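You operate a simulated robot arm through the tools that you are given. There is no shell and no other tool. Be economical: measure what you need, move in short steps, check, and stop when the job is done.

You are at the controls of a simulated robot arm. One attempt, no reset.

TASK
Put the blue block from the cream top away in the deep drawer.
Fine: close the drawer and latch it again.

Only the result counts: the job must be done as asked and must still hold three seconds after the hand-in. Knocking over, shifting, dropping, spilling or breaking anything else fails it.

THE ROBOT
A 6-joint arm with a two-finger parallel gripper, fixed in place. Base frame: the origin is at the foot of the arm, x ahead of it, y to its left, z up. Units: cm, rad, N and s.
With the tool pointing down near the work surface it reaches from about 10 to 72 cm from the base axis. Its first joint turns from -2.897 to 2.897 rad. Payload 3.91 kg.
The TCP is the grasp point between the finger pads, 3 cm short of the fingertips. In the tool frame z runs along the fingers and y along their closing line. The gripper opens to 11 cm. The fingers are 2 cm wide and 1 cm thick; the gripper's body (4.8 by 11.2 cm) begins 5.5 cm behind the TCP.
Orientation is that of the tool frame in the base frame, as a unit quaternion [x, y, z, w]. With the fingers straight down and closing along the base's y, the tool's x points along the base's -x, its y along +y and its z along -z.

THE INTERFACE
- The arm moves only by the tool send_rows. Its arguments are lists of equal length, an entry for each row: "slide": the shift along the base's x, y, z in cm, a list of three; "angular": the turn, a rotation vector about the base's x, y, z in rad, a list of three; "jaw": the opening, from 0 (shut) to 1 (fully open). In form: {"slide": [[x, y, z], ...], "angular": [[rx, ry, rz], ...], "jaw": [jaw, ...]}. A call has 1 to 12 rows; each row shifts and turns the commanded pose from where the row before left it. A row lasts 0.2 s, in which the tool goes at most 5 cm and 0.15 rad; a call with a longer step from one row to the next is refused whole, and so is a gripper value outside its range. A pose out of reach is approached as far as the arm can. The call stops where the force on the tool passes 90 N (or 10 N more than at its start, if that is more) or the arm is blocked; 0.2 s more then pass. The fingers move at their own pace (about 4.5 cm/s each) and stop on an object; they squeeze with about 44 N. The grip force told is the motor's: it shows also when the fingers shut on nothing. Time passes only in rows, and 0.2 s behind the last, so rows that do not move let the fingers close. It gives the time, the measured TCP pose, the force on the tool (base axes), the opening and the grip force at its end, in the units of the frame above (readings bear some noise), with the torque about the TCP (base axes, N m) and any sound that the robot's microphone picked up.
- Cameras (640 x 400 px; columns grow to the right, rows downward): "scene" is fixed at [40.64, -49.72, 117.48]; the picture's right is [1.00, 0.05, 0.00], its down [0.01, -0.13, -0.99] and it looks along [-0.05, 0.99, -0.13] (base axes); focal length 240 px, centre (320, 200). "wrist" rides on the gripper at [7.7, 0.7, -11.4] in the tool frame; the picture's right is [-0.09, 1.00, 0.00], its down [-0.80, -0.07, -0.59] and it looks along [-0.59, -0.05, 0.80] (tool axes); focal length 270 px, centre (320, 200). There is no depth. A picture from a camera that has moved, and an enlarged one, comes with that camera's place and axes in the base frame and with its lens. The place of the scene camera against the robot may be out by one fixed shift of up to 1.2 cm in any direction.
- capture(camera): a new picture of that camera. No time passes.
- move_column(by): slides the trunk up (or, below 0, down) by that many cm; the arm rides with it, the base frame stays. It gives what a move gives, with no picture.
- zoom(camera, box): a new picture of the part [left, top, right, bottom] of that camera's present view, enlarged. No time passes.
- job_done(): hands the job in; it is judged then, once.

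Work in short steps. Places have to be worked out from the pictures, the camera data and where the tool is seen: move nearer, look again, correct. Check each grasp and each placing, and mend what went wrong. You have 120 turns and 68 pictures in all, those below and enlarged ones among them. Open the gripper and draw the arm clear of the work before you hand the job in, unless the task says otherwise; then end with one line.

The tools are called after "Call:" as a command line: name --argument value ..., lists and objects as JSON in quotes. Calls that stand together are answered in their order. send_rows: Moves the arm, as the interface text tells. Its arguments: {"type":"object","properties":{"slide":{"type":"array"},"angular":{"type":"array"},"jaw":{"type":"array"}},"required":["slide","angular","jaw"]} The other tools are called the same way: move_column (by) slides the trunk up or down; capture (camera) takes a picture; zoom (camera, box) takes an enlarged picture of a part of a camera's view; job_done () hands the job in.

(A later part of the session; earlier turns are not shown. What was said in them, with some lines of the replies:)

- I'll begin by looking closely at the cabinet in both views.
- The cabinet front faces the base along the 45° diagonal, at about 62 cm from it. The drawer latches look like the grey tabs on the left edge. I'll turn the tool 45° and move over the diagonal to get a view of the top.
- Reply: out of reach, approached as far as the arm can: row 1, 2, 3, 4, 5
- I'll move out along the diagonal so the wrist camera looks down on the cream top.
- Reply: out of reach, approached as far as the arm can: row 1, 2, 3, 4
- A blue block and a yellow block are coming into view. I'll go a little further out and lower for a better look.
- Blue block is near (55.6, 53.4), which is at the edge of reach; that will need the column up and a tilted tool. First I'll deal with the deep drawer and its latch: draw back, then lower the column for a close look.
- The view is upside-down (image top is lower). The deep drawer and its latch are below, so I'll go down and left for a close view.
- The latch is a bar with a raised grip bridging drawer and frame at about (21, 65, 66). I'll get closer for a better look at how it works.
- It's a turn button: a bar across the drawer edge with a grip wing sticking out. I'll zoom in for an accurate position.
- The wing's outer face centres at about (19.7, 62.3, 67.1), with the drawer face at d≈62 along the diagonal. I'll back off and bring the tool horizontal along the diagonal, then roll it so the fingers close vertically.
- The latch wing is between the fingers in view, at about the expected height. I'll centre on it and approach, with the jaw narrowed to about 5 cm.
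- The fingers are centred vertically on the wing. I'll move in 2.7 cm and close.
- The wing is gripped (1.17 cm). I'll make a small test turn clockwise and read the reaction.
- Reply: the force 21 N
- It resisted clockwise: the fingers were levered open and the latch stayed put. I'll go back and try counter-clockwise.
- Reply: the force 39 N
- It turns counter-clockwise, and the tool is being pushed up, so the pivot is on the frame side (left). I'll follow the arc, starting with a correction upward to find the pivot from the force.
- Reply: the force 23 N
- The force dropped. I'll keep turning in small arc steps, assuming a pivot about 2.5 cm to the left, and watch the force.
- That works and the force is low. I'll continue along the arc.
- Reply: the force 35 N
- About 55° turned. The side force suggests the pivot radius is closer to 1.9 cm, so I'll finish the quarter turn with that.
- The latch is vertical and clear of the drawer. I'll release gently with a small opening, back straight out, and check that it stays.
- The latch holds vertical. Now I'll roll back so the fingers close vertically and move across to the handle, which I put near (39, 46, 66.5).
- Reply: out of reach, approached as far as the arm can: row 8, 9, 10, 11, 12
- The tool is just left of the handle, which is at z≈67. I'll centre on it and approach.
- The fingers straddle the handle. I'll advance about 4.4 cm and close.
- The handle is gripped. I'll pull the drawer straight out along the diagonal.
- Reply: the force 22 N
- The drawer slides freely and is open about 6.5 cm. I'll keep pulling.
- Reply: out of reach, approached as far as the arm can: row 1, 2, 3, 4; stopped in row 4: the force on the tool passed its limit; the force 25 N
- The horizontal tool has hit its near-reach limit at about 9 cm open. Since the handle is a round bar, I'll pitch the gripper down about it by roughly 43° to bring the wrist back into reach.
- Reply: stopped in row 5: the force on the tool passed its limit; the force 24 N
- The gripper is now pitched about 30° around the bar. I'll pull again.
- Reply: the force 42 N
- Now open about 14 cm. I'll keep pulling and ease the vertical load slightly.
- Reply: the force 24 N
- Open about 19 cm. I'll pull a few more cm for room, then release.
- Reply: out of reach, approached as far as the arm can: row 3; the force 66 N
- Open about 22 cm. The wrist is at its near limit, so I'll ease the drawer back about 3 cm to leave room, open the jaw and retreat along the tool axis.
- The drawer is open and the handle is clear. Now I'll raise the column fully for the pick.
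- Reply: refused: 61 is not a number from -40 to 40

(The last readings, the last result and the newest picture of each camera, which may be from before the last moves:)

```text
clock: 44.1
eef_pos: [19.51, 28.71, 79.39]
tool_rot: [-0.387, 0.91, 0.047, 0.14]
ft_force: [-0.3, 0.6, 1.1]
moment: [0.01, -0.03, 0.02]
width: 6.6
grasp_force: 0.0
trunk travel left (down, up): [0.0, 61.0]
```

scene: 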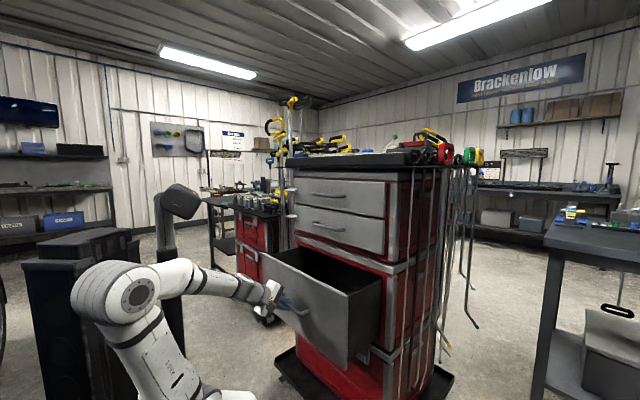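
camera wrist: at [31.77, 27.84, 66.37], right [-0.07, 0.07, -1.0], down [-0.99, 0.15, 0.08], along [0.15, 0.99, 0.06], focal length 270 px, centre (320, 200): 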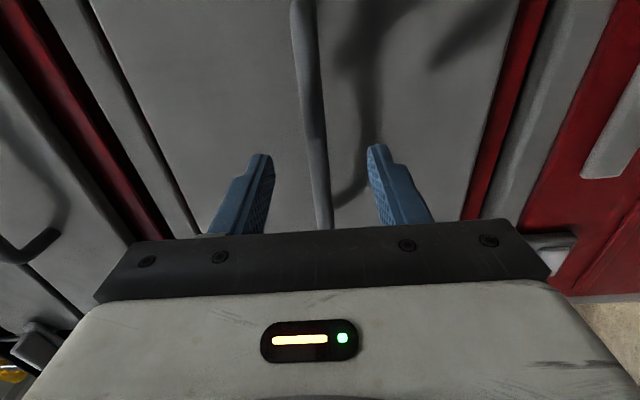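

The column move is limited to 40 per call, and the rotations went through without contact. I'll raise it in two steps.

Call:
move_column --by 35

Call:
move_column --by 26

Call:
capture --camera "scene"

```text
clock: 47.5
eef_pos: [19.6, 28.53, 114.47]
tool_rot: [-0.387, 0.91, 0.047, 0.141]
ft_force: [-0.1, 0.2, 0.6]
moment: [0.02, 0.0, -0.01]
width: 6.61
grasp_force: 0.1
trunk travel left (down, up): [-35.0, 26.0]
```

```text
clock: 50.2
eef_pos: [19.61, 28.54, 140.42]
tool_rot: [-0.386, 0.91, 0.047, 0.14]
ft_force: [0.4, -0.2, -0.4]
moment: [0.0, -0.02, 0.0]
width: 6.61
grasp_force: 0.1
trunk travel left (down, up): [-61.0, 0.0]
```

```text
32 pictures are left
```

scene: 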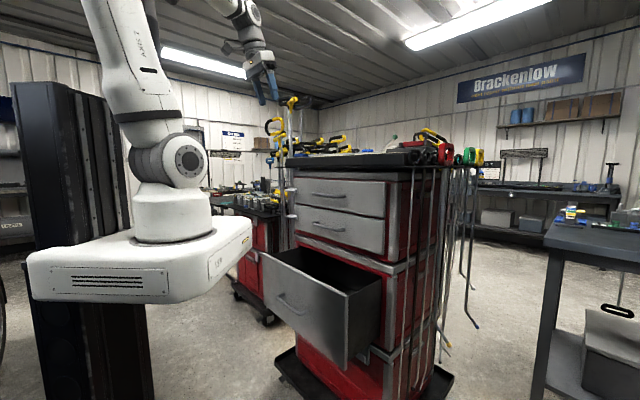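

I'll move out above the blocks for a measuring look.

Call:
send_rows --slide '[[3.16, 1.79, 0], [3.16, 1.79, 0], [3.16, 1.79, 0], [3.16, 1.79, 0], [3.16, 1.79, 0], [3.16, 1.79, 0], [3.16, 1.79, 0], [3.16, 1.79, 0]]' --angular '[[0, 0, 0], [0, 0, 0], [0, 0, 0], [0, 0, 0], [0, 0, 0], [0, 0, 0], [0, 0, 0], [0, 0, 0]]' --jaw '[0.6, 0.6, 0.6, 0.6, 0.6, 0.6, 0.6, 0.6]'

Call:
capture --camera "wrist"

```text
clock: 52.0
eef_pos: [45.19, 42.8, 140.31]
tool_rot: [-0.387, 0.91, 0.046, 0.141]
ft_force: [1.1, 0.2, -1.0]
moment: [0.01, 0.01, 0.0]
width: 6.63
grasp_force: 0.0
trunk travel left (down, up): [-61.0, 0.0]
```

```text
31 pictures are left
camera wrist: at [36.94, 35.81, 149.03], right [-0.66, 0.76, 0.0], down [0.45, 0.39, 0.8], along [0.61, 0.53, -0.6], focal length 270 px, centre (320, 200)
```

wrist: 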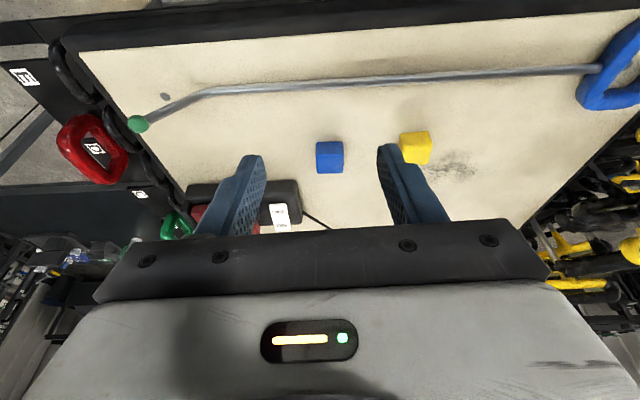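

The block is at about (54.7, 52.9, 124), consistent across two views. I'll zoom to check its size and the clearance to the dark box beside it.

Call:
zoom --camera "wrist" --box '[170, 90, 470, 250]'

Call:
zoom --camera "scene" --box '[320, 115, 440, 180]'

```text
2.13 times, centred on (320, 170) of wrist
camera zoom: at [36.94, 35.81, 149.03], right [-0.66, 0.76, 0.0], down [0.45, 0.39, 0.8], along [0.61, 0.53, -0.6], focal length 577 px, centre (320, 264)
```

zoom: 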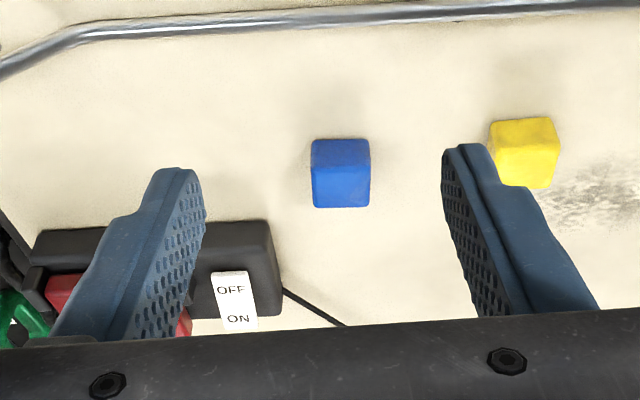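

```text
5.33 times, centred on (380, 148) of scene
camera zoom: at [40.64, -49.72, 117.48], right [1.0, 0.05, 0.0], down [0.01, -0.13, -0.99], along [-0.05, 0.99, -0.13], focal length 1280 px, centre (0, 480)
```

zoom: 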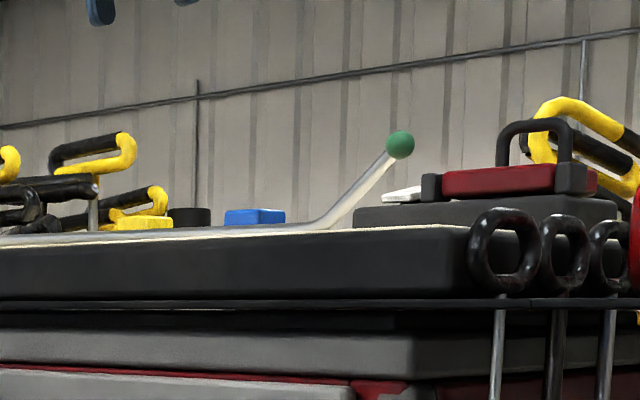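

The block is about 3.4 × 3.4 × 2.3 cm, centred at (55.1, 53.2), and the box is well clear. I'll move to just above it at z≈132 and check reach.

Call:
send_rows --slide '[[1.85, 1.97, -1.66], [1.85, 1.97, -1.66], [1.85, 1.97, -1.66], [1.85, 1.97, -1.66], [1.85, 1.97, -1.66]]' --angular '[[0, 0, 0], [0, 0, 0], [0, 0, 0], [0, 0, 0], [0, 0, 0]]' --jaw '[0.6, 0.6, 0.6, 0.6, 0.6]'

Call:
capture --camera "wrist"

```text
clock: 53.2
eef_pos: [54.23, 53.0, 131.97]
tool_rot: [-0.387, 0.91, 0.047, 0.14]
ft_force: [0.0, -0.2, 0.6]
moment: [-0.05, 0.02, 0.01]
width: 6.59
grasp_force: 0.1
trunk travel left (down, up): [-61.0, 0.0]
```

```text
28 pictures are left
camera wrist: at [46.08, 45.8, 140.73], right [-0.66, 0.76, 0.0], down [0.45, 0.39, 0.8], along [0.61, 0.53, -0.6], focal length 270 px, centre (320, 200)
```

wrist: 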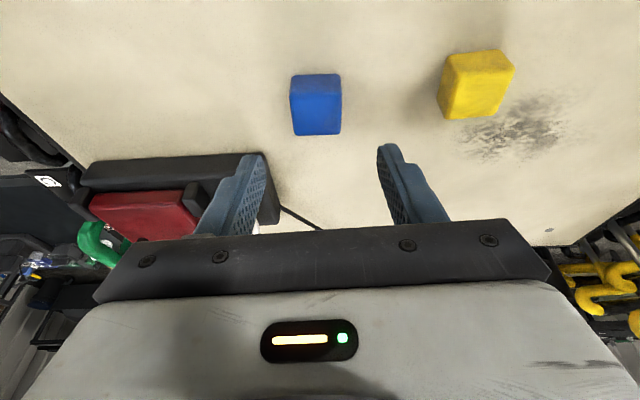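

Reach is fine and the block lies centred under the fingers. I'll descend to z≈126.1.

Call:
send_rows --slide '[[0.1, -0.3, -2], [0, -0.1, -2], [0, 0, -1.0], [0, 0, -0.8]]' --angular '[[0, 0, 0], [0, 0, 0], [0, 0, 0], [0, 0, 0]]' --jaw '[0.6, 0.6, 0.6, 0.6]'

Call:
capture --camera "wrist"

```text
clock: 54.2
eef_pos: [54.09, 52.46, 126.41]
tool_rot: [-0.387, 0.91, 0.046, 0.139]
ft_force: [0.2, 0.0, -0.6]
moment: [0.01, -0.04, 0.02]
width: 6.61
grasp_force: 0.2
trunk travel left (down, up): [-61.0, 0.0]
```

```text
27 pictures are left
camera wrist: at [45.96, 45.28, 135.06], right [-0.66, 0.75, 0.0], down [0.45, 0.39, 0.8], along [0.61, 0.53, -0.59], focal length 270 px, centre (320, 200)
```

wrist: 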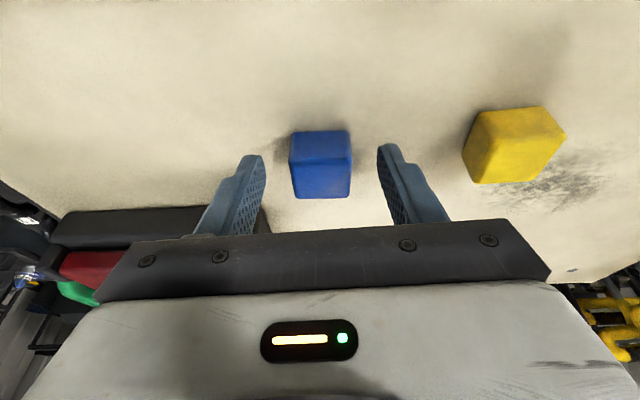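

The block sits between the fingers. I'll lower another 0.5 cm and close.

Call:
send_rows --slide '[[0, 0, -0.5], [0, 0, 0], [0, 0, 0], [0, 0, 0], [0, 0, 0]]' --angular '[[0, 0, 0], [0, 0, 0], [0, 0, 0], [0, 0, 0], [0, 0, 0]]' --jaw '[0.6, 0.1, 0.1, 0.1, 0.1]'

Call:
send_rows --slide '[[0, 0, 1.5], [0, 0, 2], [0, 0, 2.5]]' --angular '[[0, 0, 0], [0, 0, 0], [0, 0, 0]]' --jaw '[0.1, 0.1, 0.1]'

Call:
capture --camera "wrist"

```text
clock: 55.4
eef_pos: [54.12, 52.38, 125.83]
tool_rot: [-0.386, 0.91, 0.047, 0.141]
ft_force: [1.2, 0.3, 1.0]
moment: [0.0, 0.02, -0.04]
width: 3.52
grasp_force: 43.7
trunk travel left (down, up): [-61.0, 0.0]
```

```text
clock: 56.2
eef_pos: [54.24, 52.49, 131.79]
tool_rot: [-0.386, 0.911, 0.047, 0.139]
ft_force: [-0.9, 0.4, -0.1]
moment: [0.04, 0.0, -0.02]
width: 3.5
grasp_force: 44.2
trunk travel left (down, up): [-61.0, 0.0]
```

```text
26 pictures are left
camera wrist: at [46.0, 45.37, 140.5], right [-0.66, 0.76, 0.0], down [0.45, 0.39, 0.8], along [0.61, 0.53, -0.6], focal length 270 px, centre (320, 200)
```

wrist: 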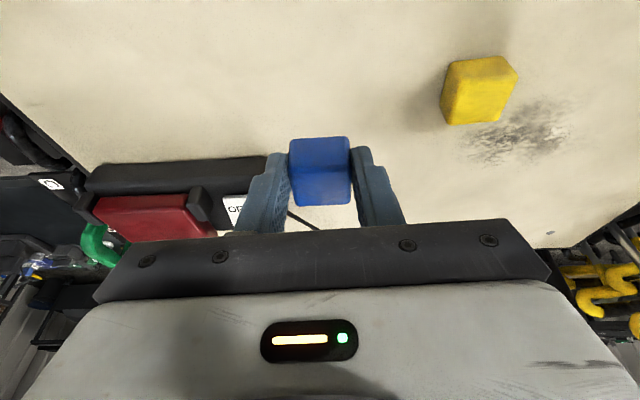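

The block is held (3.5 cm). I'll lift it and retract along the diagonal before re-orienting.

Call:
send_rows --slide '[[0, 0, 2], [-2.9, -2.9, 1], [-2.9, -2.9, 1], [-2.9, -2.9, 1], [-2.9, -2.9, 1], [-2.9, -2.9, 0], [-2.9, -2.9, 0], [-2.9, -2.9, 0], [-2.9, -2.9, 0]]' --angular '[[0, 0, 0], [0, 0, 0], [0, 0, 0], [0, 0, 0], [0, 0, 0], [-0.052, 0.052, 0], [-0.052, 0.052, 0], [-0.052, 0.052, 0], [-0.053, 0.053, 0]]' --jaw '[0.1, 0.1, 0.1, 0.1, 0.1, 0.1, 0.1, 0.1, 0.1]'

Call:
send_rows --slide '[[0, 0, 0], [0, 0, 0], [0, 0, 0], [0, 0, 0], [0, 0, 0], [0, 0, 0], [0, 0, 0], [0, 0, 0], [0, 0, 0], [0, 0, 0], [0, 0, 0], [0, 0, 0]]' --angular '[[0, 0, 0.131], [0, 0, 0.131], [0, 0, 0.131], [0, 0, 0.131], [0, 0, 0.131], [0, 0, 0.131], [0, 0, 0.131], [0, 0, 0.131], [0, 0, 0.131], [0, 0, 0.131], [0, 0, 0.131], [0, 0, 0.131]]' --jaw '[0.1, 0.1, 0.1, 0.1, 0.1, 0.1, 0.1, 0.1, 0.1, 0.1, 0.1, 0.1]'

Call:
move_column --by -30

Call:
capture --camera "wrist"

Call:
capture --camera "scene"

```text
clock: 58.2
eef_pos: [31.08, 29.08, 137.84]
tool_rot: [-0.391, 0.92, -0.008, 0.003]
ft_force: [-0.7, -0.5, -0.3]
moment: [0.0, -0.01, -0.02]
width: 3.48
grasp_force: 44.1
trunk travel left (down, up): [-61.0, 0.0]
```

```text
clock: 60.8
eef_pos: [31.03, 29.14, 137.87]
tool_rot: [0.928, -0.371, 0.002, -0.008]
ft_force: [-1.3, -0.5, -0.5]
moment: [0.01, -0.02, -0.02]
width: 3.47
grasp_force: 43.8
trunk travel left (down, up): [-61.0, 0.0]
```

```text
clock: 63.8
eef_pos: [31.08, 29.1, 107.83]
tool_rot: [0.928, -0.372, 0.003, -0.008]
ft_force: [0.4, 0.1, -0.8]
moment: [0.01, 0.0, -0.01]
width: 3.46
grasp_force: 43.8
trunk travel left (down, up): [-31.0, 30.0]
```

```text
25 pictures are left
camera wrist: at [35.84, 23.16, 119.33], right [-0.75, -0.66, -0.02], down [-0.54, 0.6, 0.6], along [-0.38, 0.46, -0.8], focal length 270 px, centre (320, 200)
```

wrist: 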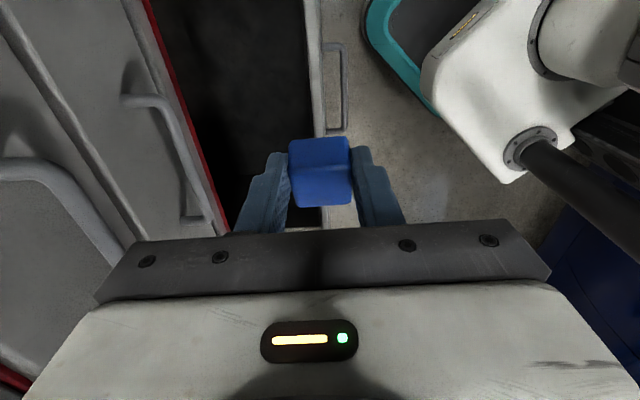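

```text
24 pictures are left
```

scene: 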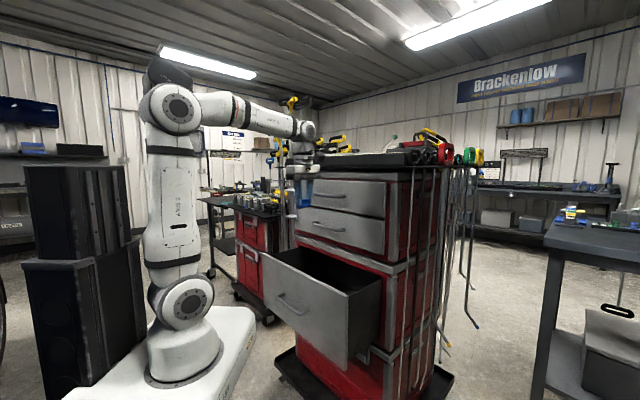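

From above, the drawer interior spans d≈44.6–61.3. I'll move to d≈52.5, t≈17, which is clear of the handles, and then go down.

Call:
send_rows --slide '[[-1.2, 4.0, 0], [-1.2, 4.0, 0], [-1.2, 4.0, 0], [-1.2, 4.0, 0], [-1.2, 4.0, 0]]' --angular '[[0, 0, 0], [0, 0, 0], [0, 0, 0], [0, 0, 0], [0, 0, 0]]' --jaw '[0.1, 0.1, 0.1, 0.1, 0.1]'

Call:
send_rows --slide '[[0, 0, -4], [0, 0, -4], [0, 0, -4], [0, 0, -4], [0, 0, -4]]' --angular '[[0, 0, 0], [0, 0, 0], [0, 0, 0], [0, 0, 0], [0, 0, 0]]' --jaw '[0.1, 0.1, 0.1, 0.1, 0.1]'

Call:
capture --camera "wrist"

Call:
capture --camera "scene"

```text
clock: 65.0
eef_pos: [24.94, 49.38, 108.06]
tool_rot: [0.928, -0.373, 0.003, -0.008]
ft_force: [-0.2, 0.0, -0.7]
moment: [0.0, 0.0, -0.01]
width: 3.46
grasp_force: 43.6
trunk travel left (down, up): [-31.0, 30.0]
```

```text
clock: 66.2
eef_pos: [25.1, 49.14, 87.87]
tool_rot: [0.928, -0.372, 0.003, -0.008]
ft_force: [-0.5, -0.2, -0.8]
moment: [0.0, 0.02, 0.03]
width: 3.48
grasp_force: 43.4
trunk travel left (down, up): [-31.0, 30.0]
```

```text
23 pictures are left
camera wrist: at [29.83, 43.17, 99.3], right [-0.75, -0.66, -0.02], down [-0.54, 0.6, 0.6], along [-0.38, 0.46, -0.8], focal length 270 px, centre (320, 200)
```

wrist: 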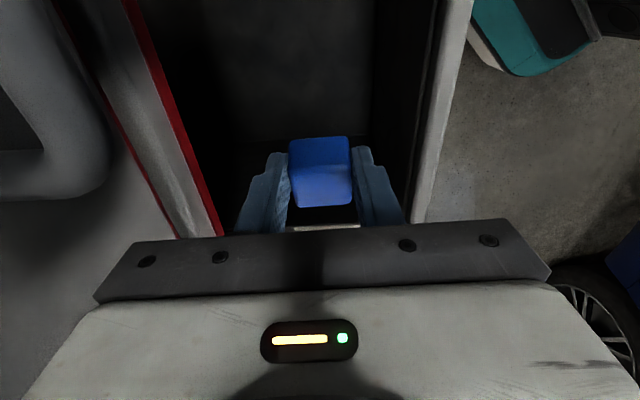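

```text
22 pictures are left
```

scene: 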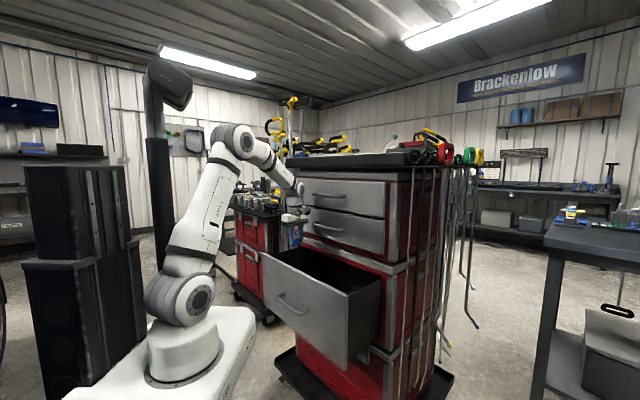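

The interior is visible and the floor is at about z≈60. I'll descend into the drawer in steps.

Call:
send_rows --slide '[[0, 0, -4], [0, 0, -4], [0, 0, -4], [0, 0, -3], [0, 0, -3]]' --angular '[[0, 0, 0], [0, 0, 0], [0, 0, 0], [0, 0, 0], [0, 0, 0]]' --jaw '[0.1, 0.1, 0.1, 0.1, 0.1]'

Call:
capture --camera "wrist"

Call:
zoom --camera "scene" --box '[200, 140, 420, 320]'

```text
clock: 67.4
eef_pos: [25.0, 49.15, 69.92]
tool_rot: [0.928, -0.372, 0.003, -0.009]
ft_force: [0.8, -0.4, -1.4]
moment: [-0.02, 0.01, 0.02]
width: 3.47
grasp_force: 43.9
trunk travel left (down, up): [-31.0, 30.0]
```

```text
21 pictures are left
camera wrist: at [29.83, 43.13, 81.36], right [-0.75, -0.66, -0.02], down [-0.54, 0.6, 0.6], along [-0.38, 0.46, -0.8], focal length 270 px, centre (320, 200)
```

wrist: 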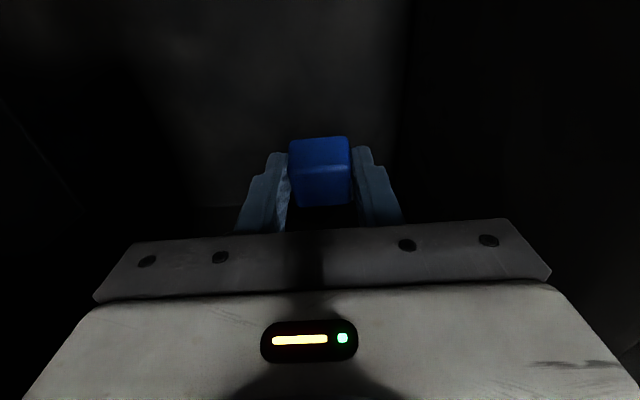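

```text
2.22 times, centred on (310, 230) of scene
camera zoom: at [40.64, -49.72, 117.48], right [1.0, 0.05, 0.0], down [0.01, -0.13, -0.99], along [-0.05, 0.99, -0.13], focal length 534 px, centre (342, 133)
```

zoom: 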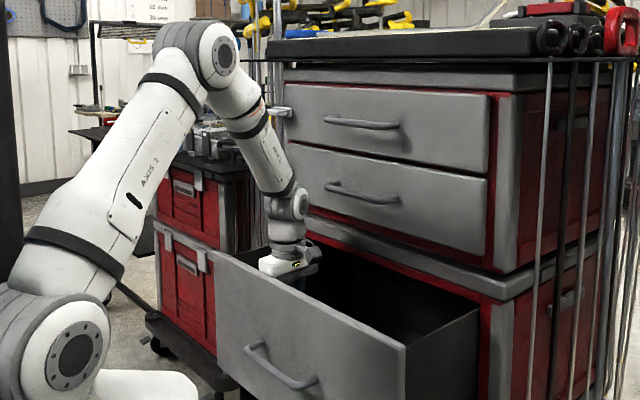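

The floor is at about z≈59.6. I'll lower until light contact.

Call:
send_rows --slide '[[0, 0, -2.5], [0, 0, -2], [0, 0, -1], [0, 0, -0.4]]' --angular '[[0, 0, 0], [0, 0, 0], [0, 0, 0], [0, 0, 0]]' --jaw '[0.1, 0.1, 0.1, 0.1]'

Call:
send_rows --slide '[[0, 0, -0.4], [0, 0, -0.4]]' --angular '[[0, 0, 0], [0, 0, 0]]' --jaw '[0.1, 0.1]'

```text
clock: 68.4
eef_pos: [25.0, 49.08, 63.85]
tool_rot: [0.928, -0.372, 0.002, -0.009]
ft_force: [1.3, 0.3, -0.4]
moment: [0.02, -0.02, -0.03]
width: 3.46
grasp_force: 44.2
trunk travel left (down, up): [-31.0, 30.0]
```

```text
clock: 69.0
eef_pos: [24.88, 49.16, 63.04]
tool_rot: [0.928, -0.372, 0.002, -0.009]
ft_force: [0.1, 0.4, -0.3]
moment: [-0.01, -0.01, 0.0]
width: 3.46
grasp_force: 43.6
trunk travel left (down, up): [-31.0, 30.0]
```

Call:
send_rows --slide '[[0, 0, -0.4], [0, 0, -0.4]]' --angular '[[0, 0, 0], [0, 0, 0]]' --jaw '[0.1, 0.1]'

Call:
capture --camera "wrist"

```text
clock: 69.6
eef_pos: [25.02, 49.23, 62.39]
tool_rot: [0.928, -0.372, 0.001, -0.008]
ft_force: [0.0, -0.1, -0.1]
moment: [-0.01, -0.01, 0.01]
width: 3.46
grasp_force: 43.9
trunk travel left (down, up): [-31.0, 30.0]
```

```text
19 pictures are left
camera wrist: at [29.82, 43.17, 73.85], right [-0.75, -0.66, -0.02], down [-0.54, 0.6, 0.6], along [-0.38, 0.46, -0.8], focal length 270 px, centre (320, 200)
```

wrist: 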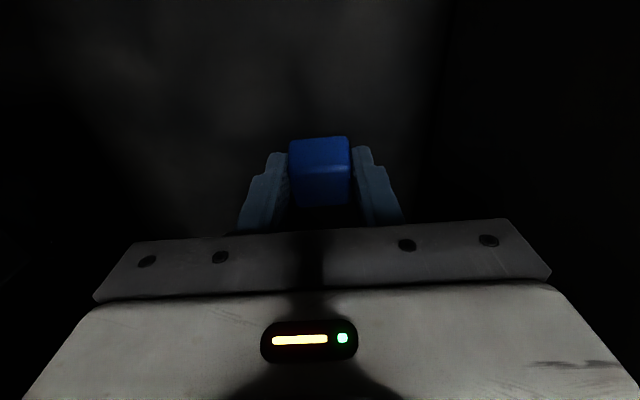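

No contact yet. I'll continue down slowly.

Call:
send_rows --slide '[[0, 0, -0.5], [0, 0, -0.5], [0, 0, -0.5]]' --angular '[[0, 0, 0], [0, 0, 0], [0, 0, 0]]' --jaw '[0.1, 0.1, 0.1]'

Call:
zoom --camera "wrist" --box '[120, 60, 520, 260]'

```text
clock: 70.4
eef_pos: [24.87, 49.19, 60.97]
tool_rot: [0.928, -0.372, 0.002, -0.008]
ft_force: [0.1, -0.8, 4.2]
moment: [-0.03, 0.1, 0.0]
width: 3.46
grasp_force: 44.4
trunk travel left (down, up): [-31.0, 30.0]
```

```text
1.60 times, centred on (320, 160) of wrist
camera zoom: at [29.8, 43.16, 72.4], right [-0.75, -0.66, -0.02], down [-0.54, 0.6, 0.6], along [-0.38, 0.46, -0.8], focal length 432 px, centre (320, 264)
```

zoom: 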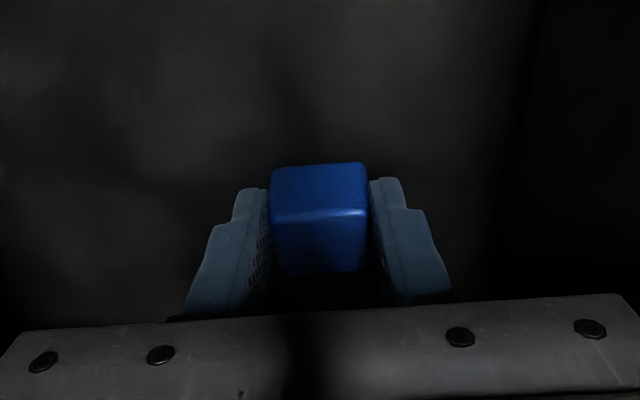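

There is light contact with the floor. I'll release and rise out.

Call:
send_rows --slide '[[0, 0, 0], [0, 0, 0], [0, 0, 0], [0, 0, 0], [0, 0, 2], [0, 0, 3], [0, 0, 4]]' --angular '[[0, 0, 0], [0, 0, 0], [0, 0, 0], [0, 0, 0], [0, 0, 0], [0, 0, 0], [0, 0, 0]]' --jaw '[0.55, 0.55, 0.55, 0.55, 0.55, 0.55, 0.55]'

Call:
send_rows --slide '[[0, 0, 4], [0, 0, 4], [0, 0, 4], [0, 0, 4], [0, 0, 4], [0, 0, 4]]' --angular '[[0, 0, 0], [0, 0, 0], [0, 0, 0], [0, 0, 0], [0, 0, 0], [0, 0, 0]]' --jaw '[0.55, 0.55, 0.55, 0.55, 0.55, 0.55]'

Call:
capture --camera "wrist"

```text
clock: 72.0
eef_pos: [25.01, 49.17, 69.92]
tool_rot: [0.928, -0.373, 0.002, -0.009]
ft_force: [-0.3, 0.6, -0.9]
moment: [-0.03, 0.04, 0.01]
width: 6.05
grasp_force: 0.0
trunk travel left (down, up): [-31.0, 30.0]
```

```text
clock: 73.4
eef_pos: [24.98, 49.26, 94.09]
tool_rot: [0.928, -0.372, 0.002, -0.008]
ft_force: [0.0, 0.1, 0.2]
moment: [0.02, 0.01, 0.02]
width: 6.05
grasp_force: 0.0
trunk travel left (down, up): [-31.0, 30.0]
```

```text
17 pictures are left
camera wrist: at [29.85, 43.09, 105.47], right [-0.75, -0.66, -0.02], down [-0.54, 0.6, 0.6], along [-0.38, 0.46, -0.8], focal length 270 px, centre (320, 200)
```

wrist: 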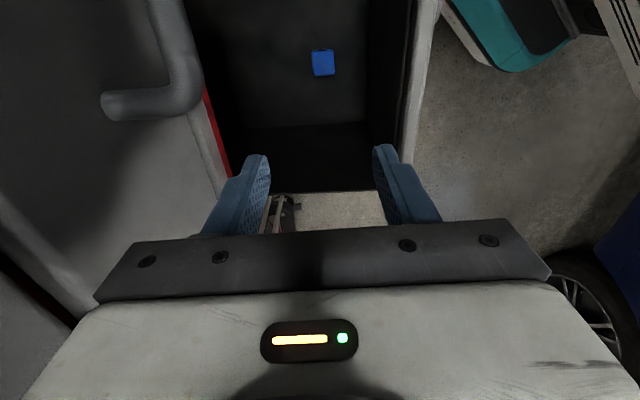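

The blue block lies flat in the drawer. Now I'll draw back outside the drawer front, raise the arm and lower the column, and pitch the tool for pushing the drawer shut.

Call:
send_rows --slide '[[-0.6, -4.04, 3], [-0.6, -4.04, 3], [-0.6, -4.04, 3], [-0.6, -4.04, 3], [-0.6, -4.04, 3], [-1.5, -1.5, 4], [-1.5, -1.5, 4], [-1, -1, 4]]' --angular '[[0, 0, 0], [0, 0, 0], [0, 0, 0], [0, 0, 0], [0, 0, 0], [0, 0, 0], [0, 0, 0], [0, 0, 0]]' --jaw '[0.3, 0, 0, 0, 0, 0, 0, 0]'

Call:
move_column --by -31

Call:
send_rows --slide '[[0, 0, 0], [0, 0, 0], [0, 0, 0], [0, 0, 0], [0, 0, 0], [0, 0, 0]]' --angular '[[0.0926, -0.0926, 0], [0.0926, -0.0926, 0], [0.0926, -0.0926, 0], [0.0926, -0.0926, 0], [0.0926, -0.0926, 0], [0.0926, -0.0926, 0]]' --jaw '[0, 0, 0, 0, 0, 0]'

Call:
zoom --camera "scene" --box '[180, 140, 420, 340]'

```text
refused: row 1 steps farther than a row can; nothing moved
```

```text
clock: 76.4
eef_pos: [24.99, 49.12, 62.94]
tool_rot: [0.928, -0.372, 0.002, -0.009]
ft_force: [0.5, 0.6, 0.5]
moment: [0.0, -0.01, -0.03]
width: 6.05
grasp_force: 0.1
trunk travel left (down, up): [0.0, 61.0]
```

```text
clock: 78.0
eef_pos: [25.61, 52.4, 67.53]
tool_rot: [0.833, -0.346, 0.142, -0.408]
ft_force: [0.3, -0.2, 0.0]
moment: [-0.01, -0.01, 0.0]
width: 0.02
grasp_force: 37.8
trunk travel left (down, up): [0.0, 61.0]
stopped in row 6: the arm was blocked; the commanded pose is now the measured one
```

```text
2.00 times, centred on (300, 240) of scene
camera zoom: at [40.64, -49.72, 117.48], right [1.0, 0.05, 0.0], down [0.01, -0.13, -0.99], along [-0.05, 0.99, -0.13], focal length 480 px, centre (360, 120)
```

zoom: 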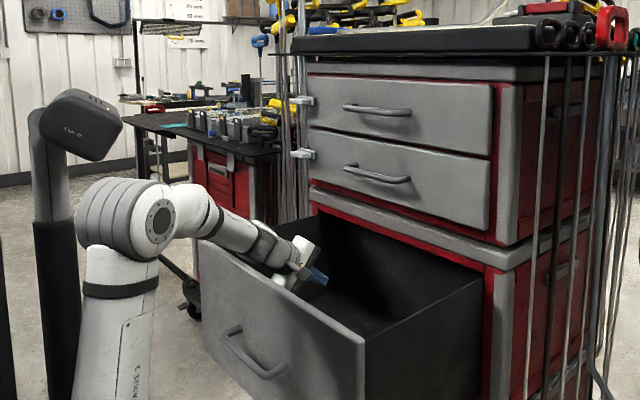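

The first move was refused (one row over 5 cm), so the column lowered the hand back into the drawer and the wrist pressed on the panel; I should have waited on that result. Readings show no load now. I'll raise the column straight back up and re-check.

Call:
move_column --by 31

Call:
capture --camera "wrist"

Call:
zoom --camera "scene" --box '[180, 120, 420, 370]'

```text
clock: 81.1
eef_pos: [25.5, 52.01, 98.3]
tool_rot: [0.836, -0.345, 0.144, -0.402]
ft_force: [0.7, -0.1, -1.1]
moment: [-0.04, 0.01, 0.0]
width: 0.01
grasp_force: 37.3
trunk travel left (down, up): [-31.0, 30.0]
```

```text
15 pictures are left
camera wrist: at [24.71, 39.8, 104.68], right [-0.52, -0.37, -0.77], down [-0.85, 0.24, 0.46], along [0.01, 0.89, -0.45], focal length 270 px, centre (320, 200)
```

wrist: 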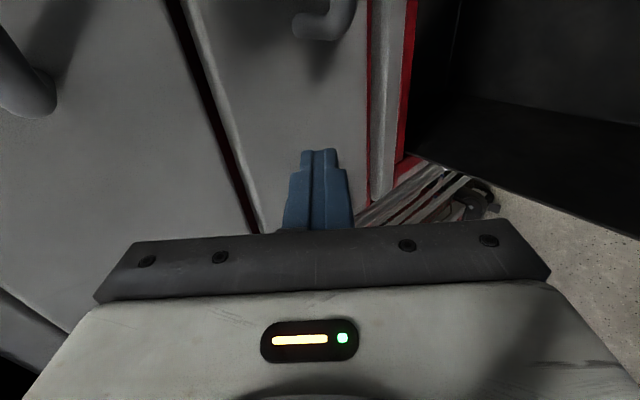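

```text
1.60 times, centred on (300, 245) of scene
camera zoom: at [40.64, -49.72, 117.48], right [1.0, 0.05, 0.0], down [0.01, -0.13, -0.99], along [-0.05, 0.99, -0.13], focal length 384 px, centre (352, 128)
```

zoom: 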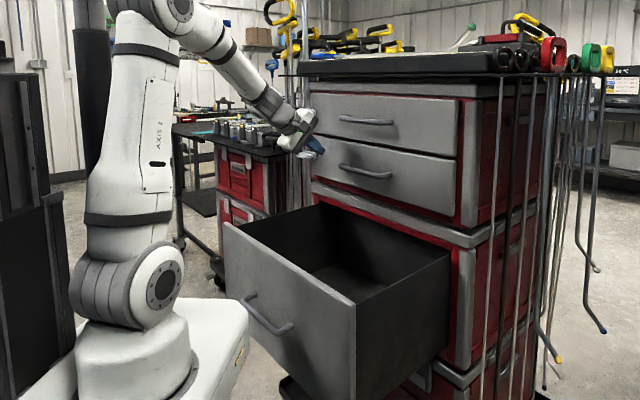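

No harm done; the drawer is just further open. I'll draw the hand back over the front panel, high.

Call:
send_rows --slide '[[-1, -3.4, 2], [-1, -3.4, 2], [-1, -3.4, 2], [-1, -3.4, 2], [-1, -3.4, 2], [-1, -3.4, 2], [-1, -3.4, 2], [-0.8, -3.2, 2]]' --angular '[[0, 0, 0], [0, 0, 0], [0, 0, 0], [0, 0, 0], [0, 0, 0], [0, 0, 0], [0, 0, 0], [0, 0, 0]]' --jaw '[0, 0, 0, 0, 0, 0, 0, 0]'

Call:
capture --camera "wrist"

```text
clock: 82.9
eef_pos: [17.72, 25.09, 114.18]
tool_rot: [0.835, -0.346, 0.143, -0.403]
ft_force: [0.7, 0.2, 0.5]
moment: [-0.01, 0.0, 0.01]
width: 0.01
grasp_force: 38.0
trunk travel left (down, up): [-31.0, 30.0]
```

```text
13 pictures are left
camera wrist: at [16.83, 12.9, 120.72], right [-0.52, -0.37, -0.77], down [-0.85, 0.24, 0.46], along [0.01, 0.89, -0.45], focal length 270 px, centre (320, 200)
```

wrist: 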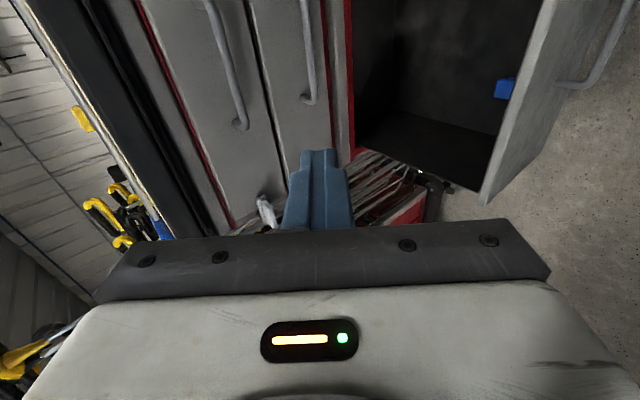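

The block is still in the drawer, whose front is now at d≈32. I'll back off 3 cm, then lower to push on the front above the handle.

Call:
send_rows --slide '[[-1.1, -1.1, 0], [-1.0, -1.0, 0]]' --angular '[[0, 0, 0], [0, 0, 0]]' --jaw '[0, 0]'

```text
clock: 83.5
eef_pos: [15.53, 23.06, 114.3]
tool_rot: [0.835, -0.345, 0.144, -0.403]
ft_force: [0.6, 1.5, -0.4]
moment: [-0.01, 0.0, -0.03]
width: 0.0
grasp_force: 38.1
trunk travel left (down, up): [-31.0, 30.0]
```

Backed off as intended (d≈27.3). Lowering the column 31 cm puts the tips at about z≈81, in front of the panel.

Call:
move_column --by -31

Call:
zoom --camera "scene" --box '[140, 180, 420, 390]'

```text
clock: 86.6
eef_pos: [15.57, 22.94, 83.25]
tool_rot: [0.835, -0.345, 0.144, -0.403]
ft_force: [0.1, 0.5, -0.4]
moment: [-0.01, 0.01, 0.02]
width: 0.0
grasp_force: 37.7
trunk travel left (down, up): [0.0, 61.0]
```

```text
1.90 times, centred on (280, 285) of scene
camera zoom: at [40.64, -49.72, 117.48], right [1.0, 0.05, 0.0], down [0.01, -0.13, -0.99], along [-0.05, 0.99, -0.13], focal length 457 px, centre (396, 38)
```

zoom: 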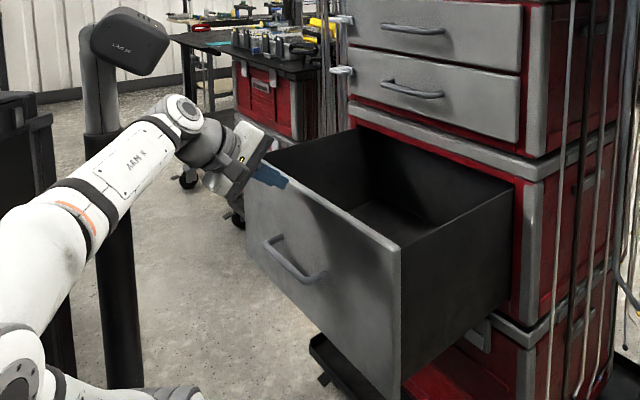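

The tips are in front of the panel near its top edge. I'll lower 4 cm and then push inward.

Call:
send_rows --slide '[[0, 0, -2], [0, 0, -2], [0, 0, 0]]' --angular '[[0, 0, 0], [0, 0, 0], [0, 0, 0]]' --jaw '[0, 0, 0]'

Call:
send_rows --slide '[[1.4, 1.4, 0], [1.4, 1.4, 0], [1.4, 1.4, 0], [1.4, 1.4, 0]]' --angular '[[0, 0, 0], [0, 0, 0], [0, 0, 0], [0, 0, 0]]' --jaw '[0, 0, 0, 0]'

Call:
zoom --camera "scene" --box '[140, 180, 420, 390]'

```text
clock: 87.4
eef_pos: [15.53, 23.01, 79.23]
tool_rot: [0.835, -0.347, 0.144, -0.403]
ft_force: [0.1, -0.5, -0.1]
moment: [0.01, -0.02, 0.03]
width: 0.0
grasp_force: 37.1
trunk travel left (down, up): [0.0, 61.0]
```

```text
clock: 88.4
eef_pos: [21.29, 28.74, 79.16]
tool_rot: [0.836, -0.344, 0.143, -0.403]
ft_force: [0.7, -0.6, 0.9]
moment: [-0.03, 0.01, 0.04]
width: 0.0
grasp_force: 38.2
trunk travel left (down, up): [0.0, 61.0]
```

```text
1.90 times, centred on (280, 285) of scene
camera zoom: at [40.64, -49.72, 117.48], right [1.0, 0.05, 0.0], down [0.01, -0.13, -0.99], along [-0.05, 0.99, -0.13], focal length 457 px, centre (396, 38)
```

zoom: 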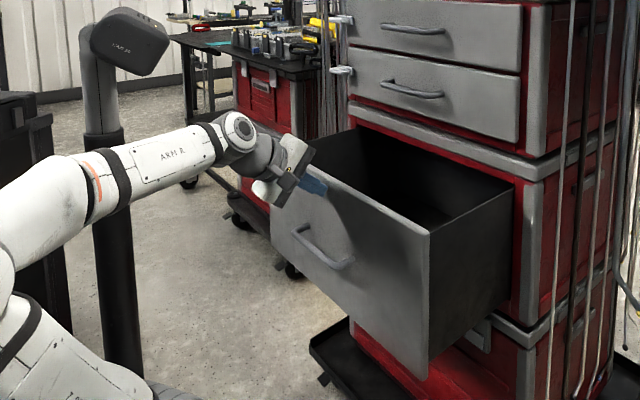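

The drawer is moving in. I'll continue pushing.

Call:
send_rows --slide '[[1.5, 1.5, 0], [1.5, 1.5, 0], [1.5, 1.5, 0], [1.5, 1.5, 0], [1.5, 1.5, 0], [1.5, 1.5, 0], [1.5, 1.5, 0], [1.5, 1.5, 0], [1.5, 1.5, 0], [1.2, 1.2, 0]]' --angular '[[0, 0, 0], [0, 0, 0], [0, 0, 0], [0, 0, 0], [0, 0, 0], [0, 0, 0], [0, 0, 0], [0, 0, 0], [0, 0, 0], [0, 0, 0]]' --jaw '[0, 0, 0, 0, 0, 0, 0, 0, 0, 0]'

```text
clock: 90.6
eef_pos: [35.87, 43.37, 79.41]
tool_rot: [0.835, -0.345, 0.143, -0.404]
ft_force: [0.6, -0.3, 0.0]
moment: [-0.01, -0.03, -0.02]
width: 0.03
grasp_force: 37.6
trunk travel left (down, up): [0.0, 61.0]
```

TCP is at d≈56 with no resistance. I'll finish in smaller steps until the drawer seats.

Call:
send_rows --slide '[[0.7, 0.7, 0], [0.7, 0.7, 0], [0.5, 0.5, 0], [0.5, 0.5, 0], [0.4, 0.4, 0], [0.4, 0.4, 0]]' --angular '[[0, 0, 0], [0, 0, 0], [0, 0, 0], [0, 0, 0], [0, 0, 0], [0, 0, 0]]' --jaw '[0, 0, 0, 0, 0, 0]'

Call:
zoom --camera "scene" --box '[260, 210, 400, 340]'

```text
clock: 91.7
eef_pos: [37.55, 44.94, 79.28]
tool_rot: [0.837, -0.349, 0.143, -0.396]
ft_force: [-39.1, -39.5, 13.1]
moment: [-0.25, 0.21, -0.25]
width: 0.0
grasp_force: 37.5
trunk travel left (down, up): [0.0, 61.0]
stopped in row 5: the force on the tool passed its limit (the readings are from after the stop); the commanded pose is now the measured one
```

```text
3.08 times, centred on (330, 275) of scene
camera zoom: at [40.64, -49.72, 117.48], right [1.0, 0.05, 0.0], down [0.01, -0.13, -0.99], along [-0.05, 0.99, -0.13], focal length 739 px, centre (289, -31)
```

zoom: 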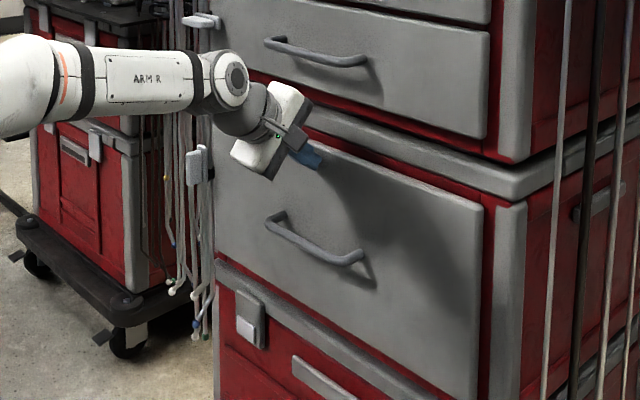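

The drawer is shut against its stop. I'll back off and move in front of the latch, levelling the tool.

Call:
send_rows --slide '[[-2.1, -2.1, 0], [-2.1, -2.1, 0], [-2.8, 1.93, -1.29], [-2.8, 1.93, -1.29], [-2.8, 1.93, -1.29], [-2.8, 1.93, -1.29], [-2.8, 1.93, -1.29], [-2.8, 1.93, -1.29], [-2.8, 1.93, -1.29], [-2.8, 1.93, -1.29]]' --angular '[[0, 0, 0], [0, 0, 0], [0, 0, 0], [0, 0, 0], [0, 0, 0], [0.099, -0.099, 0], [0.099, -0.099, 0], [0.099, -0.099, 0], [0.099, -0.099, 0], [0.099, -0.099, 0]]' --jaw '[0, 0, 0, 0, 0, 0, 0, 0.25, 0.25, 0.25]'

Call:
send_rows --slide '[[0, 0, 0], [0, 0, 0], [0, 0, 0], [0, 0, 0], [0, 0, 0], [0, 0, 0], [0, 0, 0], [0, 0, 0], [0, 0, 0], [0, 0, 0], [0, 0, 0], [0, 0, 0]]' --angular '[[-0.0926, -0.0926, 0], [-0.0926, -0.0926, 0], [-0.0926, -0.0926, 0], [-0.0926, -0.0926, 0], [-0.0926, -0.0926, 0], [-0.0926, -0.0926, 0], [-0.0926, -0.0926, 0], [-0.0926, -0.0926, 0], [-0.0926, -0.0926, 0], [-0.0926, -0.0926, 0], [-0.0926, -0.0926, 0], [-0.0926, -0.0926, 0]]' --jaw '[0.25, 0.25, 0.25, 0.25, 0.25, 0.25, 0.25, 0.25, 0.25, 0.25, 0.25, 0.25]'

```text
clock: 93.9
eef_pos: [11.28, 56.63, 68.51]
tool_rot: [-0.657, 0.265, -0.251, 0.66]
ft_force: [0.3, -0.9, -0.2]
moment: [-0.01, 0.02, 0.02]
width: 2.73
grasp_force: 0.0
trunk travel left (down, up): [0.0, 61.0]
```

```text
clock: 96.5
eef_pos: [11.35, 56.63, 68.46]
tool_rot: [0.667, 0.269, 0.641, -0.268]
ft_force: [-0.1, -0.4, -0.2]
moment: [0.01, -0.03, 0.0]
width: 2.78
grasp_force: 0.1
trunk travel left (down, up): [0.0, 61.0]
```

The pose is nearly identical to the release pose. I'll apply a small correction, approach partway and check the alignment.

Call:
send_rows --slide '[[1.45, 1.3, 0.3], [1.45, 1.3, 0.25]]' --angular '[[0.025, -0.025, 0], [0, 0, 0]]' --jaw '[0.3, 0.3]'

Call:
capture --camera "wrist"

```text
clock: 97.1
eef_pos: [14.18, 59.34, 69.07]
tool_rot: [0.656, 0.264, 0.652, -0.274]
ft_force: [-0.5, -1.4, 0.7]
moment: [-0.01, -0.01, 0.01]
width: 3.3
grasp_force: 0.1
trunk travel left (down, up): [0.0, 61.0]
```

```text
9 pictures are left
camera wrist: at [6.64, 50.63, 76.79], right [0.7, -0.71, -0.1], down [-0.48, -0.36, -0.8], along [0.53, 0.61, -0.59], focal length 270 px, centre (320, 200)
```

wrist: 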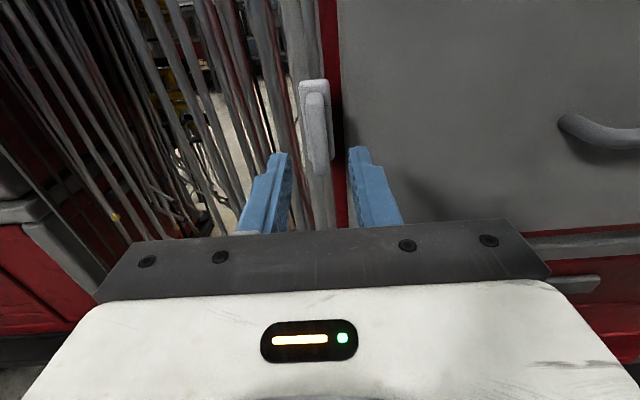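

Aligned on the wing. I'll move in and grip.

Call:
send_rows --slide '[[1.5, 1.5, 0], [1.45, 1.45, 0], [0, 0, 0], [0, 0, 0], [0, 0, 0]]' --angular '[[0, 0, 0], [0, 0, 0], [0, 0, 0], [0, 0, 0], [0, 0, 0]]' --jaw '[0.3, 0.3, 0.05, 0.05, 0.05]'

```text
clock: 98.3
eef_pos: [17.17, 62.18, 69.14]
tool_rot: [0.657, 0.264, 0.651, -0.274]
ft_force: [2.0, 0.6, -0.3]
moment: [-0.07, 0.0, 0.26]
width: 1.18
grasp_force: 45.2
trunk travel left (down, up): [0.0, 61.0]
```

Gripped. I'll reverse the arc: the first half of the clockwise quarter turn back.

Call:
send_rows --slide '[[0.173, -0.173, -0.016], [0.17, -0.17, -0.048], [0.165, -0.165, -0.079], [0.156, -0.156, -0.109], [0.145, -0.145, -0.137], [0.131, -0.131, -0.162]]' --angular '[[0.0926, 0.0926, 0], [0.0926, 0.0926, 0], [0.0926, 0.0926, 0], [0.0926, 0.0926, 0], [0.0926, 0.0926, 0], [0.0926, 0.0926, 0]]' --jaw '[0.05, 0.05, 0.05, 0.05, 0.05, 0.05]'

```text
clock: 99.7
eef_pos: [18.27, 61.4, 68.44]
tool_rot: [0.708, -0.008, 0.495, -0.503]
ft_force: [-6.7, 0.8, -1.3]
moment: [0.31, -0.22, 0.06]
width: 1.17
grasp_force: 45.3
trunk travel left (down, up): [0.0, 61.0]
```

Low forces so far; now the second half.

Call:
send_rows --slide '[[0.115, -0.115, -0.185], [0.097, -0.097, -0.205], [0.077, -0.077, -0.221], [0.056, -0.056, -0.233], [0.034, -0.034, -0.241], [0.011, -0.011, -0.245]]' --angular '[[0.0926, 0.0926, 0], [0.0926, 0.0926, 0], [0.0926, 0.0926, 0], [0.0926, 0.0926, 0], [0.0926, 0.0926, 0], [0.0926, 0.0926, 0]]' --jaw '[0.05, 0.05, 0.05, 0.05, 0.05, 0.05]'

Call:
zoom --camera "scene" --box '[260, 240, 340, 290]'

```text
clock: 101.1
eef_pos: [18.52, 60.95, 67.23]
tool_rot: [-0.652, 0.276, -0.264, 0.655]
ft_force: [-10.1, 3.0, 2.7]
moment: [-0.27, -0.98, 0.06]
width: 1.17
grasp_force: 45.4
trunk travel left (down, up): [0.0, 61.0]
```

```text
8.00 times, centred on (300, 265) of scene
camera zoom: at [40.64, -49.72, 117.48], right [1.0, 0.05, 0.0], down [0.01, -0.13, -0.99], along [-0.05, 0.99, -0.13], focal length 1920 px, centre (480, -320)
```

zoom: 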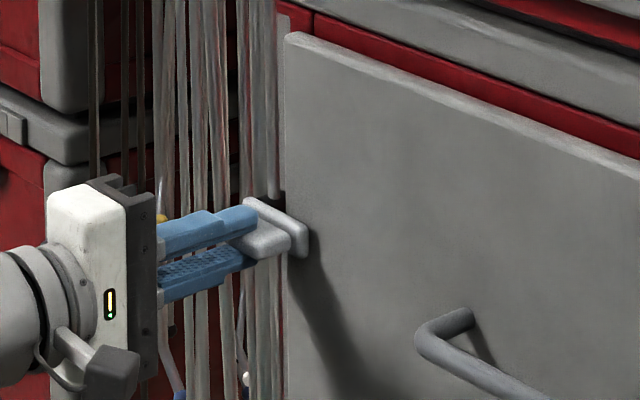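

The latch is horizontal and resisting at its stop, same as at the start. I'll nudge it slightly further to seat it, then release and withdraw.

Call:
send_rows --slide '[[0, 0, 0], [0, 0, 0], [0, 0, 0]]' --angular '[[0.04, 0.04, 0], [0, 0, 0], [-0.04, -0.04, 0]]' --jaw '[0.05, 0.05, 0.05]'

Call:
send_rows --slide '[[0, 0, 0], [0, 0, 0], [0, 0, 0], [-1.5, -1.5, 0], [-2.5, -2.5, 0], [-2.5, -2.5, 0], [-2, -2, 0]]' --angular '[[0, 0, 0], [0, 0, 0], [0, 0, 0], [0, 0, 0], [0, 0, 0], [0, 0, 0], [0, 0, 0]]' --jaw '[0.4, 0.4, 0.4, 0.4, 0.4, 0.4, 0.4]'

Call:
zoom --camera "scene" --box '[270, 140, 430, 300]'

Call:
zoom --camera "scene" --box '[270, 250, 320, 285]'

```text
clock: 101.9
eef_pos: [18.54, 60.88, 67.17]
tool_rot: [-0.651, 0.277, -0.265, 0.655]
ft_force: [-6.5, 4.3, 5.8]
moment: [0.01, -0.77, 0.47]
width: 1.16
grasp_force: 45.3
trunk travel left (down, up): [0.0, 61.0]
```

```text
clock: 103.5
eef_pos: [10.2, 52.43, 67.05]
tool_rot: [-0.653, 0.277, -0.264, 0.654]
ft_force: [0.3, -0.3, -0.2]
moment: [-0.01, 0.04, 0.03]
width: 4.39
grasp_force: 0.2
trunk travel left (down, up): [0.0, 61.0]
```

```text
2.50 times, centred on (350, 220) of scene
camera zoom: at [40.64, -49.72, 117.48], right [1.0, 0.05, 0.0], down [0.01, -0.13, -0.99], along [-0.05, 0.99, -0.13], focal length 600 px, centre (245, 150)
```

zoom: 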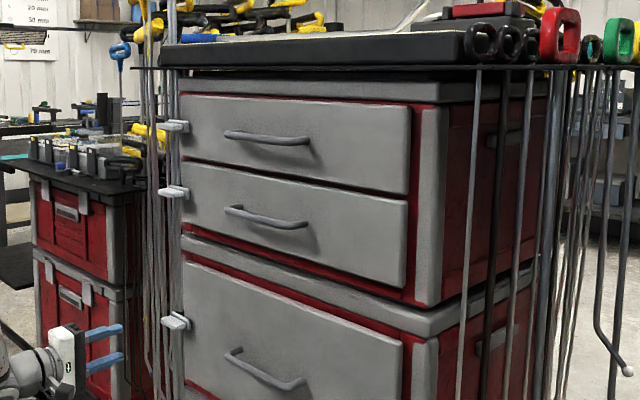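

```text
11.43 times, centred on (295, 268) of scene
camera zoom: at [40.64, -49.72, 117.48], right [1.0, 0.05, 0.0], down [0.01, -0.13, -0.99], along [-0.05, 0.99, -0.13], focal length 2744 px, centre (606, -571)
```

zoom: 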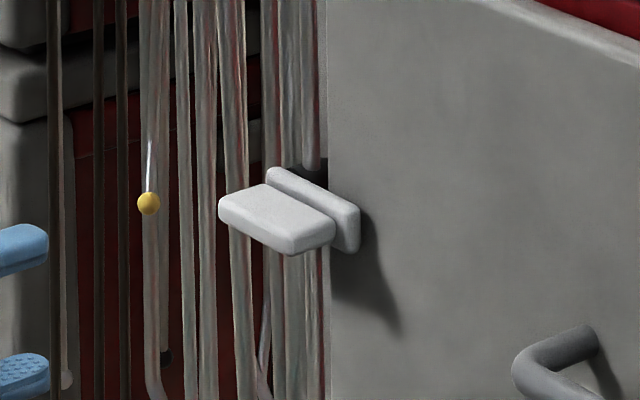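

The latch and drawer look identical to the starting picture. I'll open the gripper fully, draw a little further clear and hand in.

Call:
send_rows --slide '[[-1.5, -2, 1], [-1, -2, 1], [0, 0, 0], [0, 0, 0]]' --angular '[[0, 0, 0], [0, 0, 0], [0, 0, 0], [0, 0, 0]]' --jaw '[1, 1, 1, 1]'

Call:
job_done

```text
clock: 104.5
eef_pos: [7.61, 48.41, 69.22]
tool_rot: [-0.652, 0.277, -0.263, 0.655]
ft_force: [0.5, 0.8, -0.3]
moment: [-0.01, 0.02, 0.0]
width: 11.0
grasp_force: 0.1
trunk travel left (down, up): [0.0, 61.0]
```

```text
The job is handed in.
```

The blue block is in the deep drawer, the drawer is closed and latched again, the gripper is open, and the arm is clear; along the way the hand dipped back into the open drawer once and pushed it further out, with no damage seen.
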